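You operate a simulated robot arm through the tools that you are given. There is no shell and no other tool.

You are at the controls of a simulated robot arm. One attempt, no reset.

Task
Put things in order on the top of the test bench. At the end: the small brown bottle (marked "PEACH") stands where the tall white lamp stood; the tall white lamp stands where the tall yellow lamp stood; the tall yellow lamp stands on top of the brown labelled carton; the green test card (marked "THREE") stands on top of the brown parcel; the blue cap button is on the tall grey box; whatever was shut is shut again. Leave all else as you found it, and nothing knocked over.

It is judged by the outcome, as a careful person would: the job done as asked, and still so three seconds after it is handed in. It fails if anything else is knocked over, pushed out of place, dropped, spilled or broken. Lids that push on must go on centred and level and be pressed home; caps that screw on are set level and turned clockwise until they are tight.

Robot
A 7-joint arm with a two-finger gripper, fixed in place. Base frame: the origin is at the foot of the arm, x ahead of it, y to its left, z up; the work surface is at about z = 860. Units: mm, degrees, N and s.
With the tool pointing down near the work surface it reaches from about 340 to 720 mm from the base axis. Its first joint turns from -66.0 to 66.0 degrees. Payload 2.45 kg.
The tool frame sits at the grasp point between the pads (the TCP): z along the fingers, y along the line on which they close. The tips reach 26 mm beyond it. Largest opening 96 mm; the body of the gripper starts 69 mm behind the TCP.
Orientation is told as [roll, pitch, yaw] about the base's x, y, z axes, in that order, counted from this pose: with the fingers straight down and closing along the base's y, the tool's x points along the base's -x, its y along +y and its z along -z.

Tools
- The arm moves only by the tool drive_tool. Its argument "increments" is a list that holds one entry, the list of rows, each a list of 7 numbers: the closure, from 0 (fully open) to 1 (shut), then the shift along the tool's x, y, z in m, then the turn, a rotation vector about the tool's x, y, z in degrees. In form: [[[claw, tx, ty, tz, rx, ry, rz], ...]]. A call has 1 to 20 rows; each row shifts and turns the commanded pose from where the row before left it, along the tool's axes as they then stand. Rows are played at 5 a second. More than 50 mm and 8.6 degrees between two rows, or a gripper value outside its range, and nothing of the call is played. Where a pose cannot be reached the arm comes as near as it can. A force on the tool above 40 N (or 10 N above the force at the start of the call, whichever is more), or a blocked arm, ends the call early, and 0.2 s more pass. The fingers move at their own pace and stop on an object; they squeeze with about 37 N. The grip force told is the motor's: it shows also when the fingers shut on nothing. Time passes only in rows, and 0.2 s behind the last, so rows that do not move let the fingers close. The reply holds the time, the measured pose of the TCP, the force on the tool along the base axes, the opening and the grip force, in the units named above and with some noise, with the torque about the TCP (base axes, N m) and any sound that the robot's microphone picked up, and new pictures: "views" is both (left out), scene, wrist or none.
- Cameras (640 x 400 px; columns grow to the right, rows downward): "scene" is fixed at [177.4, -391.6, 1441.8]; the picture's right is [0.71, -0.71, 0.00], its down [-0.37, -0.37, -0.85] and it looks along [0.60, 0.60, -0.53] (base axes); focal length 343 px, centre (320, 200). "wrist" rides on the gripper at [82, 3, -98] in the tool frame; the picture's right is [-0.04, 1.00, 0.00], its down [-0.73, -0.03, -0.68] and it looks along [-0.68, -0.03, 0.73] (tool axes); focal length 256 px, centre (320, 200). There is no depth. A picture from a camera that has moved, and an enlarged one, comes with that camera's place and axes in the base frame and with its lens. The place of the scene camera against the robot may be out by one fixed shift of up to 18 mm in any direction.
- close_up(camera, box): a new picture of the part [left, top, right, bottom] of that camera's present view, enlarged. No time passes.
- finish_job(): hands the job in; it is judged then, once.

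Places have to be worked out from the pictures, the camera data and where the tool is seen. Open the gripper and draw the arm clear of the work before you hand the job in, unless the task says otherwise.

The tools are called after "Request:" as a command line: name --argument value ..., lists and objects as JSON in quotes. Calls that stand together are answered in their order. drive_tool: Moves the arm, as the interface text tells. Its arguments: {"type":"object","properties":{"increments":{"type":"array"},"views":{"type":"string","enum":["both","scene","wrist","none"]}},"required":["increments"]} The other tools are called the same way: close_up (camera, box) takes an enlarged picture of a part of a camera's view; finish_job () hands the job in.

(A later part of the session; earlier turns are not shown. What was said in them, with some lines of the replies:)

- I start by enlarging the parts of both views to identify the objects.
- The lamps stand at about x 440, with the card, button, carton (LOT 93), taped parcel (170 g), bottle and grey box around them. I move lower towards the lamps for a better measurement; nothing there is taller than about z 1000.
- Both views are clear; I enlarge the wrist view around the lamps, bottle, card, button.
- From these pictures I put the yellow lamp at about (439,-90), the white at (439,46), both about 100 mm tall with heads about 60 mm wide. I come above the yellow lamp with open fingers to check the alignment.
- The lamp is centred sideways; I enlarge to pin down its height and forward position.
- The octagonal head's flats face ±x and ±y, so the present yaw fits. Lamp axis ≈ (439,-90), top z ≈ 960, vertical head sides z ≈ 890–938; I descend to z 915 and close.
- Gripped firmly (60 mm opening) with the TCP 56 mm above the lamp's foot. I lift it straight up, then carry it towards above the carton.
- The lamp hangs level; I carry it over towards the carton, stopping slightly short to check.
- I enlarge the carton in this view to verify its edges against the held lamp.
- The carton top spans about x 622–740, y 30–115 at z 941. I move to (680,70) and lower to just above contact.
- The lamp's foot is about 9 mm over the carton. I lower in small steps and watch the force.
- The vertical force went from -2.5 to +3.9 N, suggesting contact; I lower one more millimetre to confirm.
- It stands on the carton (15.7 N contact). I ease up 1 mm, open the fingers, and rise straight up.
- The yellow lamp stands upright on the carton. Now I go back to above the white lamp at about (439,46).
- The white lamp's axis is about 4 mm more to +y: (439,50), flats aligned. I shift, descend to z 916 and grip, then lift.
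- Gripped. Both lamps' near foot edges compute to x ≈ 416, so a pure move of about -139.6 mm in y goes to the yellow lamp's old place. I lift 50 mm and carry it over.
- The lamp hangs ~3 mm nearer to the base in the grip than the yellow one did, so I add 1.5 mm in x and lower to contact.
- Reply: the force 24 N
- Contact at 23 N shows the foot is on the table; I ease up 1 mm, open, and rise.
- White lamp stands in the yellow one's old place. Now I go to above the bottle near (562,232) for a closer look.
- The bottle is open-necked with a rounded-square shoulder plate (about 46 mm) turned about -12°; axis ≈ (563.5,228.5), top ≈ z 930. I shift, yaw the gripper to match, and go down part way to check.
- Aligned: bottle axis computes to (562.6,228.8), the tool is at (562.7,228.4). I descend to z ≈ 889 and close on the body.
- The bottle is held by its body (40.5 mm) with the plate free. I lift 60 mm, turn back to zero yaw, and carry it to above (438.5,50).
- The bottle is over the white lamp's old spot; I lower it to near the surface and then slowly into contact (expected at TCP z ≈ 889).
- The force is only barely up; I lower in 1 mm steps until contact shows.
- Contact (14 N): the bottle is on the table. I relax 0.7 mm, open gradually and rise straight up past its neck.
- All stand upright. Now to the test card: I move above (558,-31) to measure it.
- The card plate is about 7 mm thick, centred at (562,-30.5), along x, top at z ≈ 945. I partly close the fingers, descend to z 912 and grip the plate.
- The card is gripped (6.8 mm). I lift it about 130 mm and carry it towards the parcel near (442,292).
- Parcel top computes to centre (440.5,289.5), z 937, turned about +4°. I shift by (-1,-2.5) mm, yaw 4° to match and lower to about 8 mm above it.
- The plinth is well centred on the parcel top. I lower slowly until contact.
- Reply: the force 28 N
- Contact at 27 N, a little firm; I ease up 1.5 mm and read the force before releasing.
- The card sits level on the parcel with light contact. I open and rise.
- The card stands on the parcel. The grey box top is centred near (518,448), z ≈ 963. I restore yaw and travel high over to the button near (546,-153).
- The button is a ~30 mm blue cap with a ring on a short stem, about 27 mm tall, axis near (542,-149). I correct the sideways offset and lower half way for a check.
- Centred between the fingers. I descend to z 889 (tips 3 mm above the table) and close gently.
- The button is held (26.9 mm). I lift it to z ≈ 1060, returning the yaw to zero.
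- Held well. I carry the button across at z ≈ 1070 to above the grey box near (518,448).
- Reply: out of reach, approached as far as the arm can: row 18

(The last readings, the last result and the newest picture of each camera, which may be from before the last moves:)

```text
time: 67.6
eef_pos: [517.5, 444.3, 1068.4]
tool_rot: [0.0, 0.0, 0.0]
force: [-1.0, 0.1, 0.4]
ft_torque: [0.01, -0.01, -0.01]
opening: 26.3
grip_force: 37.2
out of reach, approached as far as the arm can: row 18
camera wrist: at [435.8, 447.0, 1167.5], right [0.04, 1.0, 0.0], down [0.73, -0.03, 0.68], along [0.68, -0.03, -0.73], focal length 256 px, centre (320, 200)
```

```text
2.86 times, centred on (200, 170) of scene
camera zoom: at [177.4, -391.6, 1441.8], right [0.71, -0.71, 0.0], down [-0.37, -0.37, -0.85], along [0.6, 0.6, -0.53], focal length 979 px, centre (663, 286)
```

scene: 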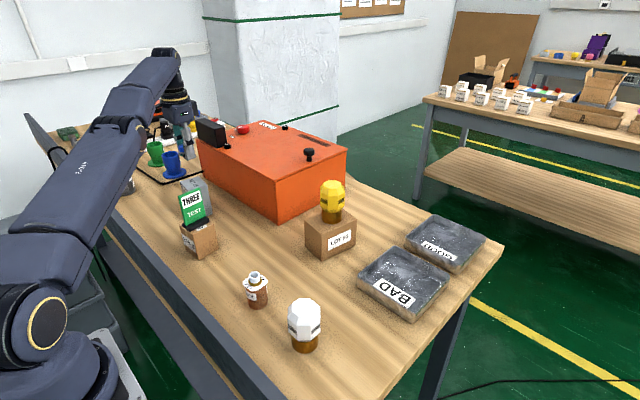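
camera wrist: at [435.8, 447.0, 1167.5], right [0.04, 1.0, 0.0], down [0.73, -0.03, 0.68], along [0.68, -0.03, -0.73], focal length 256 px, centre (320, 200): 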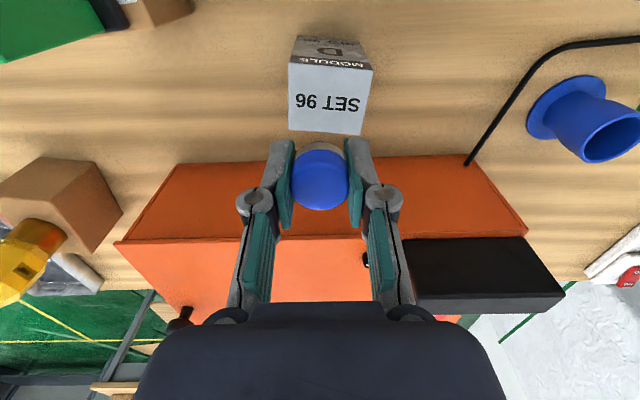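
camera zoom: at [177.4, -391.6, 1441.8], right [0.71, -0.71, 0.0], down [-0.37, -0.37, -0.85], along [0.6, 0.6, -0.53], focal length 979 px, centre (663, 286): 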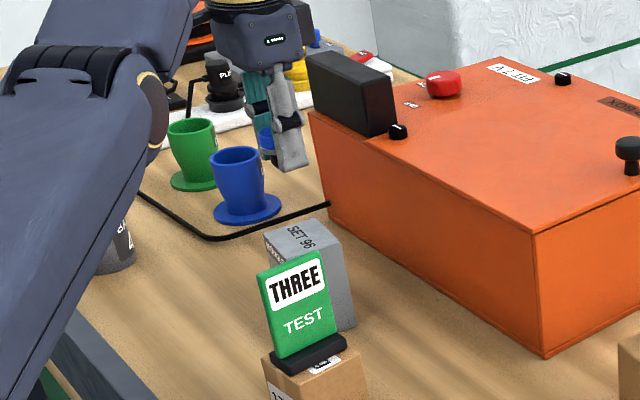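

The box top is centred at about (518.5,450), z 963; the tool stopped at (517.5,444) at its reach limit for this height. I lower 50 mm, where the reach is larger, and look again.

Request:
drive_tool --increments '[[[1, 0, 0, 0.02, 0, 0, 0], [1, 0, 0, 0.02, 0, 0, 0], [1, 0, 0, 0.01, 0, 0, 0], [1, 0, 0, 0, 0, 0, 0], [1, 0, 0, 0, 0, 0, 0]]]'

Request:
close_up --camera "wrist" --box '[220, 20, 420, 220]'

```text
time: 68.8
eef_pos: [515.1, 442.3, 1018.7]
tool_rot: [0.0, 0.0, 0.0]
force: [-0.7, 0.2, 0.1]
ft_torque: [0.02, 0.01, -0.03]
opening: 26.1
grip_force: 36.7
camera wrist: at [434.9, 447.3, 1117.2], right [0.04, 1.0, 0.0], down [0.73, -0.03, 0.68], along [0.68, -0.03, -0.73], focal length 256 px, centre (320, 200)
```

scene: 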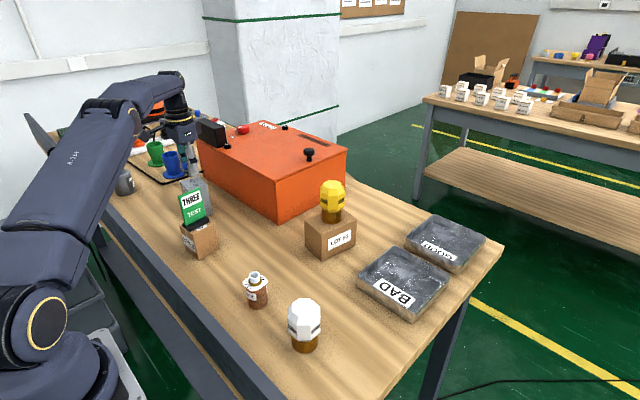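
wrist: 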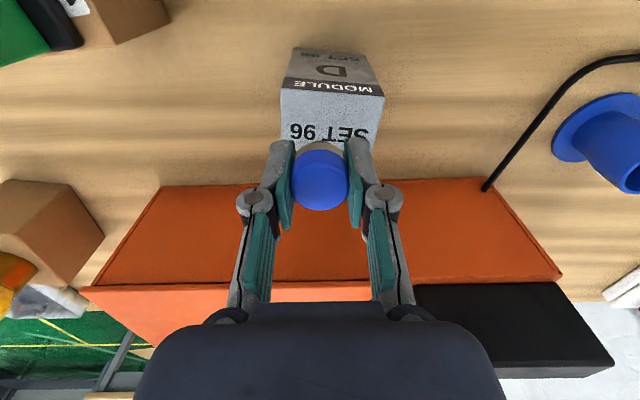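

```text
2.00 times, centred on (320, 120) of wrist
camera zoom: at [434.9, 447.3, 1117.2], right [0.04, 1.0, 0.0], down [0.73, -0.03, 0.68], along [0.68, -0.03, -0.73], focal length 512 px, centre (320, 360)
```

zoom: 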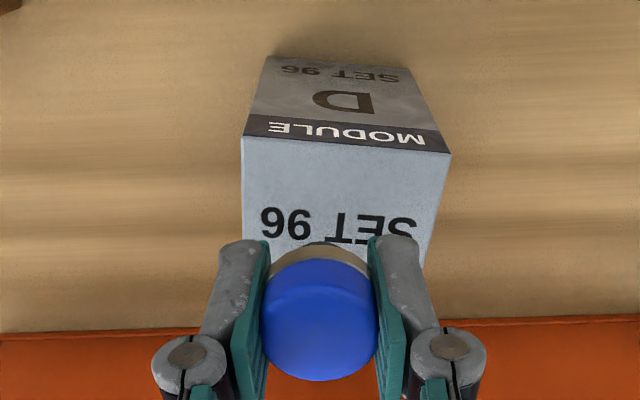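

The box is confirmed centred at (518.5,450). I shift +4/+5 mm and lower to about 6 mm above its top.

Request:
drive_tool --increments '[[[1, -0.004, 0.005, 0.005, 0, 0, 0], [1, 0, 0, 0.01, 0, 0, 0], [1, 0, 0, 0.005, 0, 0, 0], [1, 0, 0, 0, 0, 0, 0], [1, 0, 0, 0, 0, 0, 0]]]'

Request:
close_up --camera "wrist" --box '[220, 20, 420, 220]'

Request:
close_up --camera "scene" --box '[150, 120, 250, 230]'

```text
time: 70.0
eef_pos: [522.3, 449.4, 999.4]
tool_rot: [0.0, -0.1, 0.1]
force: [-0.2, 0.1, 0.1]
ft_torque: [0.01, 0.0, 0.0]
opening: 26.6
grip_force: 36.8
camera wrist: at [440.0, 453.0, 1097.8], right [0.04, 1.0, 0.0], down [0.73, -0.03, 0.68], along [0.68, -0.03, -0.73], focal length 256 px, centre (320, 200)
```

scene: 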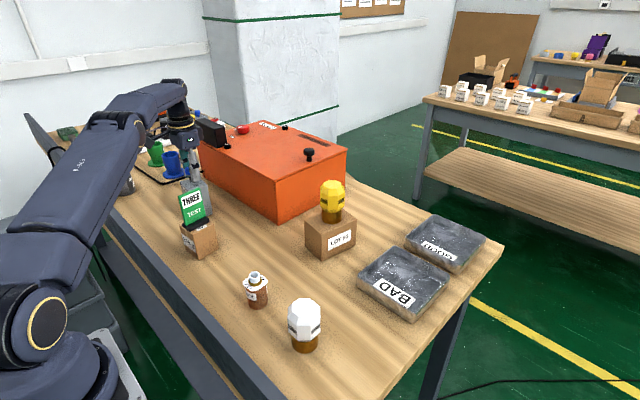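
wrist: 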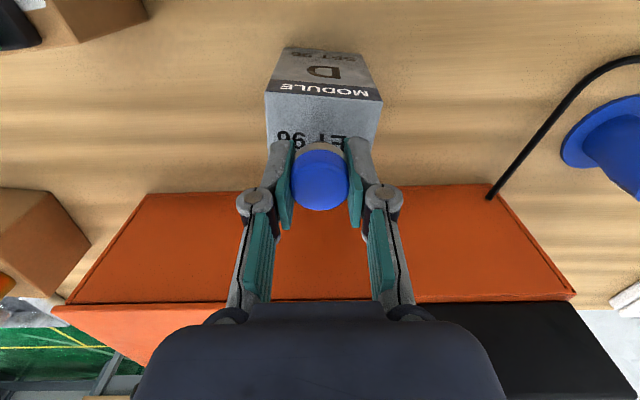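

```text
2.00 times, centred on (320, 120) of wrist
camera zoom: at [440.0, 453.0, 1097.8], right [0.04, 1.0, 0.0], down [0.73, -0.03, 0.68], along [0.68, -0.03, -0.73], focal length 512 px, centre (320, 360)
```

zoom: 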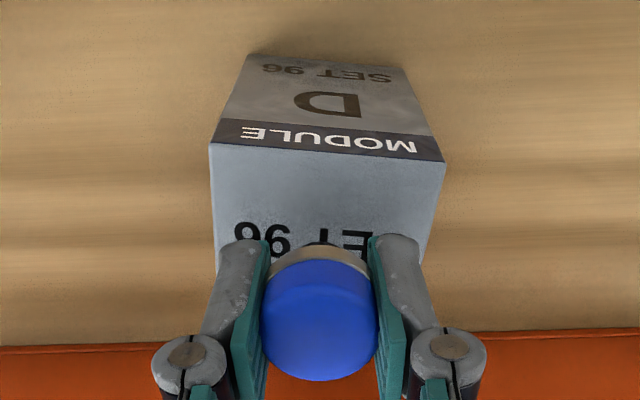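

```text
3.64 times, centred on (200, 175) of scene
camera zoom: at [177.4, -391.6, 1441.8], right [0.71, -0.71, 0.0], down [-0.37, -0.37, -0.85], along [0.6, 0.6, -0.53], focal length 1246 px, centre (756, 291)
```

zoom: 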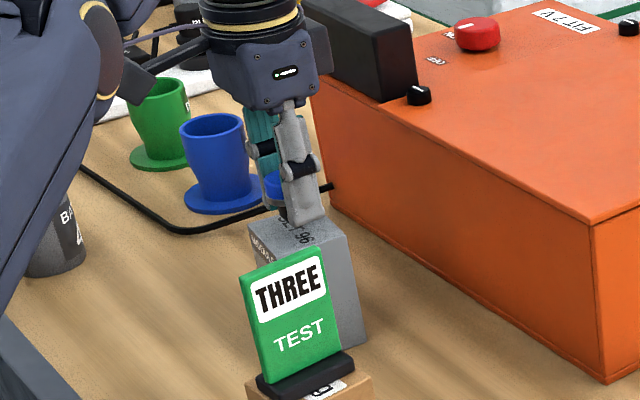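

The button is over the middle of the box top. I lower gently to contact.

Request:
drive_tool --increments '[[[1, 0, 0, 0.002, 0, 0, 0], [1, 0, 0, 0.001, 0, 0, 0], [1, 0, 0, 0.001, 0, 0, 0], [1, 0, 0, 0, 0, 0, 0]]]' --views "none"

```text
time: 71.0
eef_pos: [522.6, 449.4, 995.2]
tool_rot: [0.0, 0.0, 0.1]
force: [0.0, 0.0, 0.5]
ft_torque: [0.02, 0.01, 0.02]
opening: 26.3
grip_force: 37.5
```

No contact yet at z 995; I continue in 1 mm steps.

Request:
drive_tool --increments '[[[1, 0, 0, 0.001, 0, 0, 0], [1, 0, 0, 0.0005, 0, 0, 0], [1, 0, 0, 0, 0, 0, 0]]]' --views "none"

```text
time: 71.8
eef_pos: [521.2, 449.4, 993.3]
tool_rot: [0.0, 0.0, 0.2]
force: [0.4, 0.4, -0.3]
ft_torque: [-0.03, 0.02, 0.01]
opening: 26.2
grip_force: 37.2
```

Still free at z 993; one more small descent.

Request:
drive_tool --increments '[[[1, 0, 0, 0.001, 0, 0, 0], [1, 0, 0, 0.0005, 0, 0, 0], [1, 0, 0, 0, 0, 0, 0]]]' --views "none"

```text
time: 72.6
eef_pos: [521.2, 450.8, 992.2]
tool_rot: [0.0, 0.1, 0.2]
force: [0.3, -0.2, 0.1]
ft_torque: [-0.01, 0.01, 0.0]
opening: 26.3
grip_force: 37.1
```

No contact yet; I look once closely and go on in 1 mm steps.

Request:
drive_tool --increments '[[[1, 0, 0, 0.001, 0, 0, 0], [1, 0, 0, 0, 0, 0, 0]]]' --views "none"

Request:
close_up --camera "scene" --box '[160, 130, 240, 210]'

Request:
close_up --camera "wrist" --box '[260, 80, 380, 200]'

```text
time: 73.2
eef_pos: [521.9, 449.9, 991.6]
tool_rot: [0.0, 0.0, 0.1]
force: [-0.1, 0.6, -0.2]
ft_torque: [0.0, 0.01, -0.01]
opening: 26.7
grip_force: 37.0
```

```text
5.00 times, centred on (200, 170) of scene
camera zoom: at [177.4, -391.6, 1441.8], right [0.71, -0.71, 0.0], down [-0.37, -0.37, -0.85], along [0.6, 0.6, -0.53], focal length 1714 px, centre (920, 350)
```

zoom: 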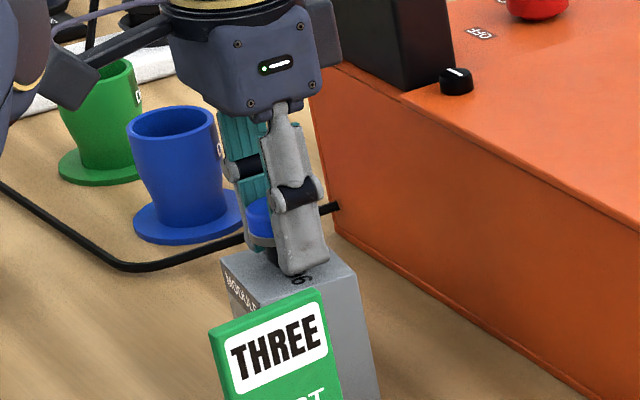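

```text
3.33 times, centred on (320, 140) of wrist
camera zoom: at [440.2, 453.3, 1089.4], right [0.04, 1.0, 0.0], down [0.73, -0.03, 0.68], along [0.68, -0.03, -0.73], focal length 853 px, centre (320, 400)
```

zoom: 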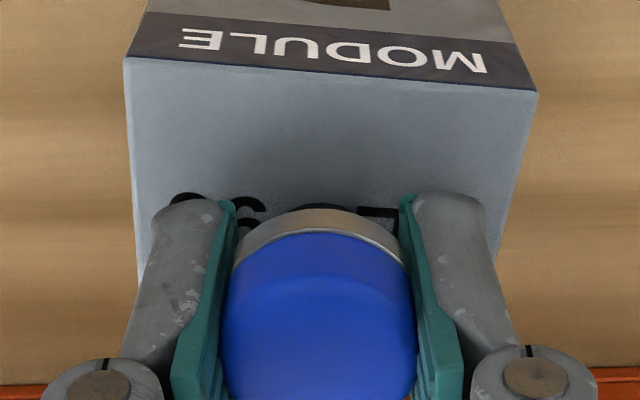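

Very close now; I continue in 1 mm steps.

Request:
drive_tool --increments '[[[1, 0, 0, 0.001, 0, 0, 0], [1, 0, 0, 0, 0, 0, 0]]]' --views "none"

Request:
drive_tool --increments '[[[1, 0, 0, 0.001, 0, 0, 0], [1, 0, 0, 0, 0, 0, 0]]]' --views "none"

```text
time: 73.8
eef_pos: [521.5, 451.2, 990.5]
tool_rot: [0.0, 0.1, 0.1]
force: [0.4, -1.1, -0.4]
ft_torque: [-0.02, 0.01, -0.01]
opening: 26.2
grip_force: 37.2
```

```text
time: 74.4
eef_pos: [522.3, 450.1, 989.9]
tool_rot: [0.0, -0.1, 0.0]
force: [-1.0, -0.2, 0.0]
ft_torque: [0.02, -0.01, -0.02]
opening: 26.2
grip_force: 37.1
```

Still no contact force; another step down with checking.

Request:
drive_tool --increments '[[[1, 0, 0, 0.001, 0, 0, 0], [1, 0, 0, 0, 0, 0, 0]]]' --views "none"

Request:
drive_tool --increments '[[[1, 0, 0, 0.0007, 0, 0, 0], [1, 0, 0, 0, 0, 0, 0]]]'

Request:
close_up --camera "scene" --box '[180, 150, 230, 200]'

```text
time: 75.0
eef_pos: [521.4, 450.0, 989.6]
tool_rot: [0.2, 0.0, 0.1]
force: [-0.9, 0.8, 9.9]
ft_torque: [0.02, 0.09, 0.0]
opening: 26.3
grip_force: 36.7
```

```text
time: 75.6
eef_pos: [522.7, 451.4, 988.5]
tool_rot: [0.1, -0.1, 0.1]
force: [0.4, 0.7, 19.9]
ft_torque: [0.0, 0.08, 0.01]
opening: 26.5
grip_force: 36.9
camera wrist: at [439.6, 453.3, 1087.0], right [0.04, 1.0, 0.0], down [0.73, -0.03, 0.68], along [0.68, -0.02, -0.73], focal length 256 px, centre (320, 200)
```

scene: 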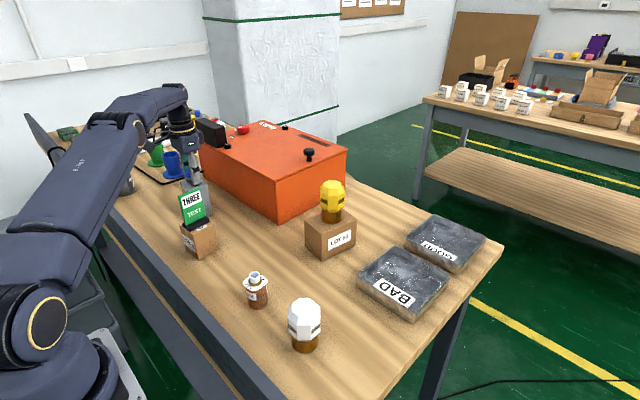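
wrist: 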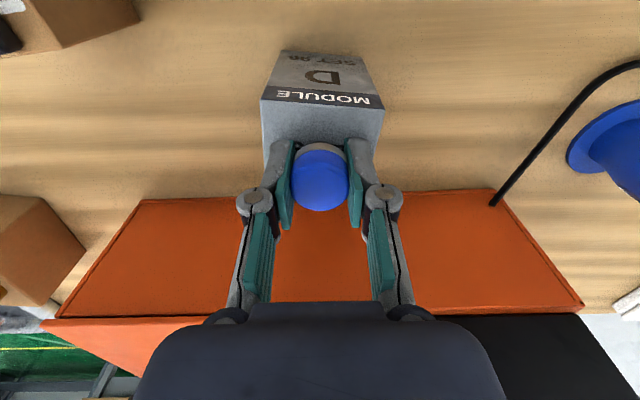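

```text
8.00 times, centred on (205, 175) of scene
camera zoom: at [177.0, -391.9, 1441.8], right [0.71, -0.71, 0.0], down [-0.37, -0.37, -0.85], along [0.6, 0.6, -0.53], focal length 2742 px, centre (1240, 400)
```

zoom: 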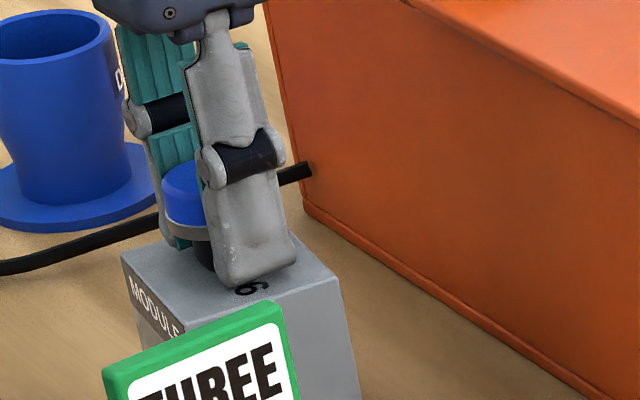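

Contact is made (20 N) with the stem on the box. I ease up 1 mm, open slowly and partway, and rise straight.

Request:
drive_tool --increments '[[[1, 0, 0, -0.001, 0, 0, 0], [1, 0, 0, 0, 0, 0, 0], [0.68, 0, 0, 0, 0, 0, 0], [0.6, 0, 0, 0, 0, 0, 0], [0.5, 0, 0, 0, 0, 0, 0], [0.4, 0, 0, 0, 0, 0, 0], [0.4, 0, 0, 0, 0, 0, 0], [0.4, 0, 0, -0.01, 0, 0, 0], [0.4, 0, 0, -0.02, 0, 0, 0], [0.4, 0, 0, -0.02, 0, 0, 0], [0.4, 0, 0, 0, 0, 0, 0]]]'

Request:
close_up --camera "scene" --box '[160, 130, 240, 210]'

Request:
close_up --camera "wrist" --box '[240, 20, 400, 200]'

```text
time: 78.0
eef_pos: [521.7, 450.4, 1038.0]
tool_rot: [-0.1, 0.0, 0.1]
force: [-0.4, 0.0, 0.2]
ft_torque: [0.01, -0.01, 0.02]
opening: 57.5
grip_force: 0.1
camera wrist: at [439.4, 452.8, 1136.0], right [0.04, 1.0, 0.0], down [0.73, -0.03, 0.68], along [0.68, -0.03, -0.73], focal length 256 px, centre (320, 200)
```

scene: 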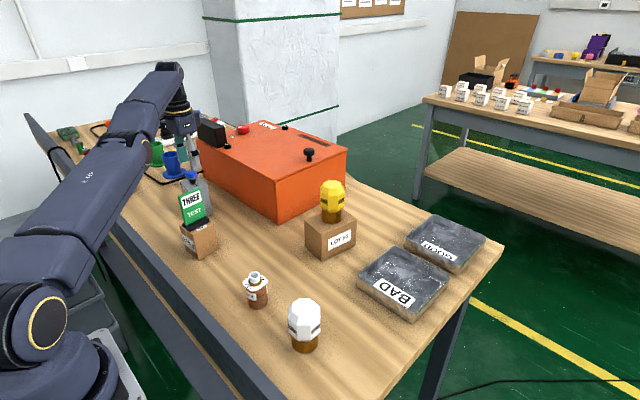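
wrist: 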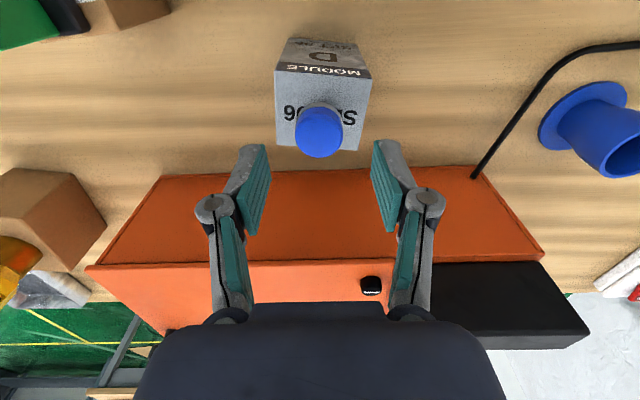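

```text
5.00 times, centred on (200, 170) of scene
camera zoom: at [177.4, -391.6, 1441.8], right [0.71, -0.71, 0.0], down [-0.37, -0.37, -0.85], along [0.6, 0.6, -0.53], focal length 1714 px, centre (920, 350)
```

zoom: 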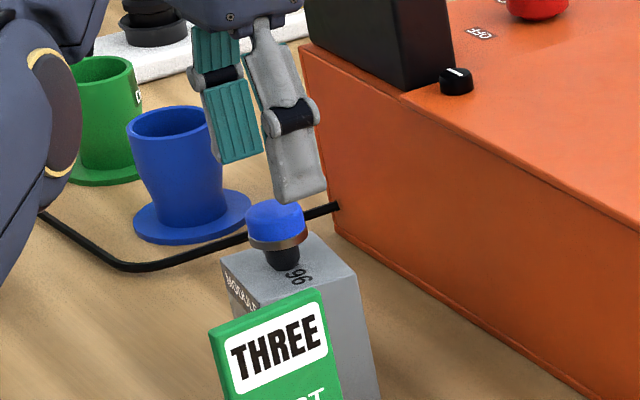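

```text
2.22 times, centred on (320, 110) of wrist
camera zoom: at [439.4, 452.8, 1136.0], right [0.04, 1.0, 0.0], down [0.73, -0.03, 0.68], along [0.68, -0.03, -0.73], focal length 569 px, centre (320, 400)
```

zoom: 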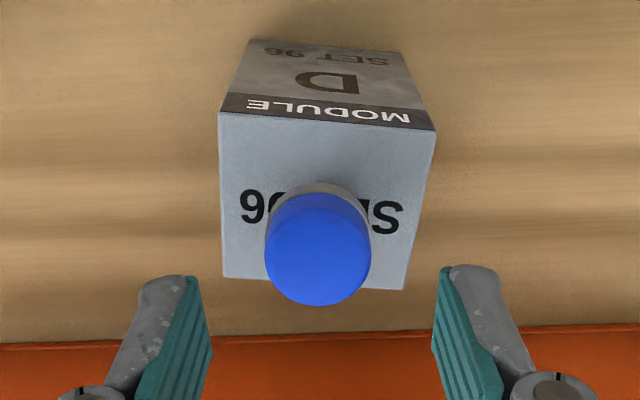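

The button stands upright on the grey box. I withdraw the arm upward and back to near its starting pose, well above everything.

Request:
drive_tool --increments '[[[0.4, 0, 0, -0.02, 0, 0, 0], [0.2, 0.01, -0.01, -0.025, 0, 0, 0], [0, 0.01, -0.01, -0.025, 0, 0, 0], [0, 0.01, -0.01, -0.025, 0, 0, 0], [0, 0.015, -0.036, -0.01, 0, 0, 0], [0, 0.015, -0.036, -0.01, 0, 0, 0], [0, 0.015, -0.036, -0.01, 0, 0, 0], [0, 0.015, -0.036, -0.01, 0, 0, 0], [0, 0.015, -0.036, -0.01, 0, 0, 0], [0, 0.015, -0.036, -0.01, 0, 0, 0], [0, 0.015, -0.036, -0.01, 0, 0, 0], [0, 0.015, -0.036, -0.01, 0, 0, 0], [0, 0.015, -0.036, 0, 0, 0, 0], [0, 0.015, -0.036, 0, 0, 0, 0], [0, 0, 0, 0, 0, 0, 0], [0, 0, 0, 0, 0, 0, 0]]]'

Request:
close_up --camera "scene" --box '[160, 150, 400, 360]'

Request:
close_up --camera "scene" --box '[40, 80, 280, 260]'

```text
time: 81.4
eef_pos: [440.4, 189.6, 1235.3]
tool_rot: [0.0, 0.0, 0.1]
force: [0.5, 0.5, -0.3]
ft_torque: [0.02, -0.03, 0.02]
opening: 96.2
grip_force: 0.0
out of reach, approached as far as the arm can: row 1, 2, 3, 4, 5, 6, 7, 8, 9
camera wrist: at [359.2, 192.8, 1331.9], right [0.04, 1.0, 0.0], down [0.73, -0.03, 0.68], along [0.68, -0.03, -0.73], focal length 256 px, centre (320, 200)
```

scene: 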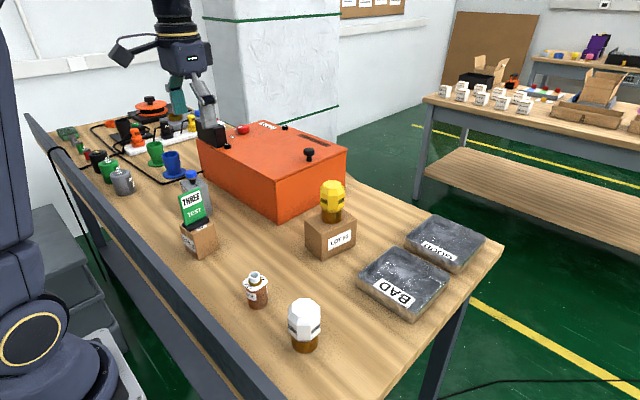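
wrist: 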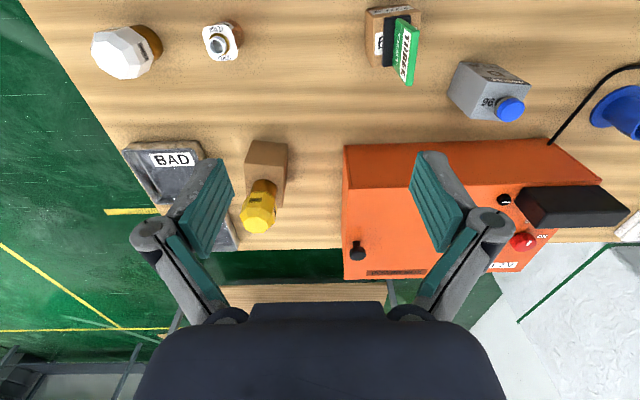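

```text
1.90 times, centred on (280, 255) of scene
camera zoom: at [177.4, -391.6, 1441.8], right [0.71, -0.71, 0.0], down [-0.37, -0.37, -0.85], along [0.6, 0.6, -0.53], focal length 653 px, centre (396, 95)
```

zoom: 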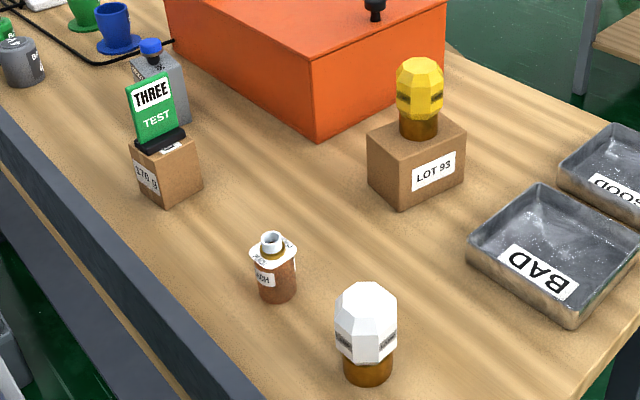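

```text
2.22 times, centred on (160, 170) of scene
camera zoom: at [177.4, -391.6, 1441.8], right [0.71, -0.71, 0.0], down [-0.37, -0.37, -0.85], along [0.6, 0.6, -0.53], focal length 762 px, centre (676, 267)
```

zoom: 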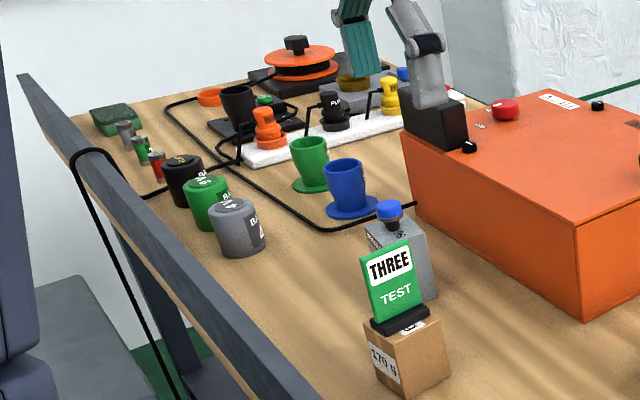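

All five items are in place and upright: bottle on the white lamp's spot, white lamp on the yellow's spot, yellow lamp on the LOT carton, card on the parcel, button on the grey box. Nothing was opened, and the arm is open and clear, so I hand in.

Request:
finish_job

```text
The job is handed in.
```

I handed the job in with all five items placed. In the last pictures each one stands upright and nothing has been knocked over.

- **Bottle:** the "PEACH" bottle stands where the tall white lamp stood.
- **White lamp:** it stands where the tall yellow lamp stood. In the scene picture its foot is within about a pixel of where the yellow lamp's foot was.
- **Yellow lamp:** it stands on top of the brown carton marked "LOT 93".
- **Test card:** the green "THREE" card stands on top of the brown parcel marked "170 g", turned about 4° to line up with it.
- **Button:** the blue cap button stands on the tall grey box, close to the middle of its top.

Both brown boxes carry labels. I took the "LOT 93" box as the labelled carton and the taped "170 g" box as the parcel.

I opened nothing, so there was nothing to shut again. The bottle is open-necked, as I found it. Its label is turned about 12° from its original direction. The gripper is open and the arm is well above everything on the bench.
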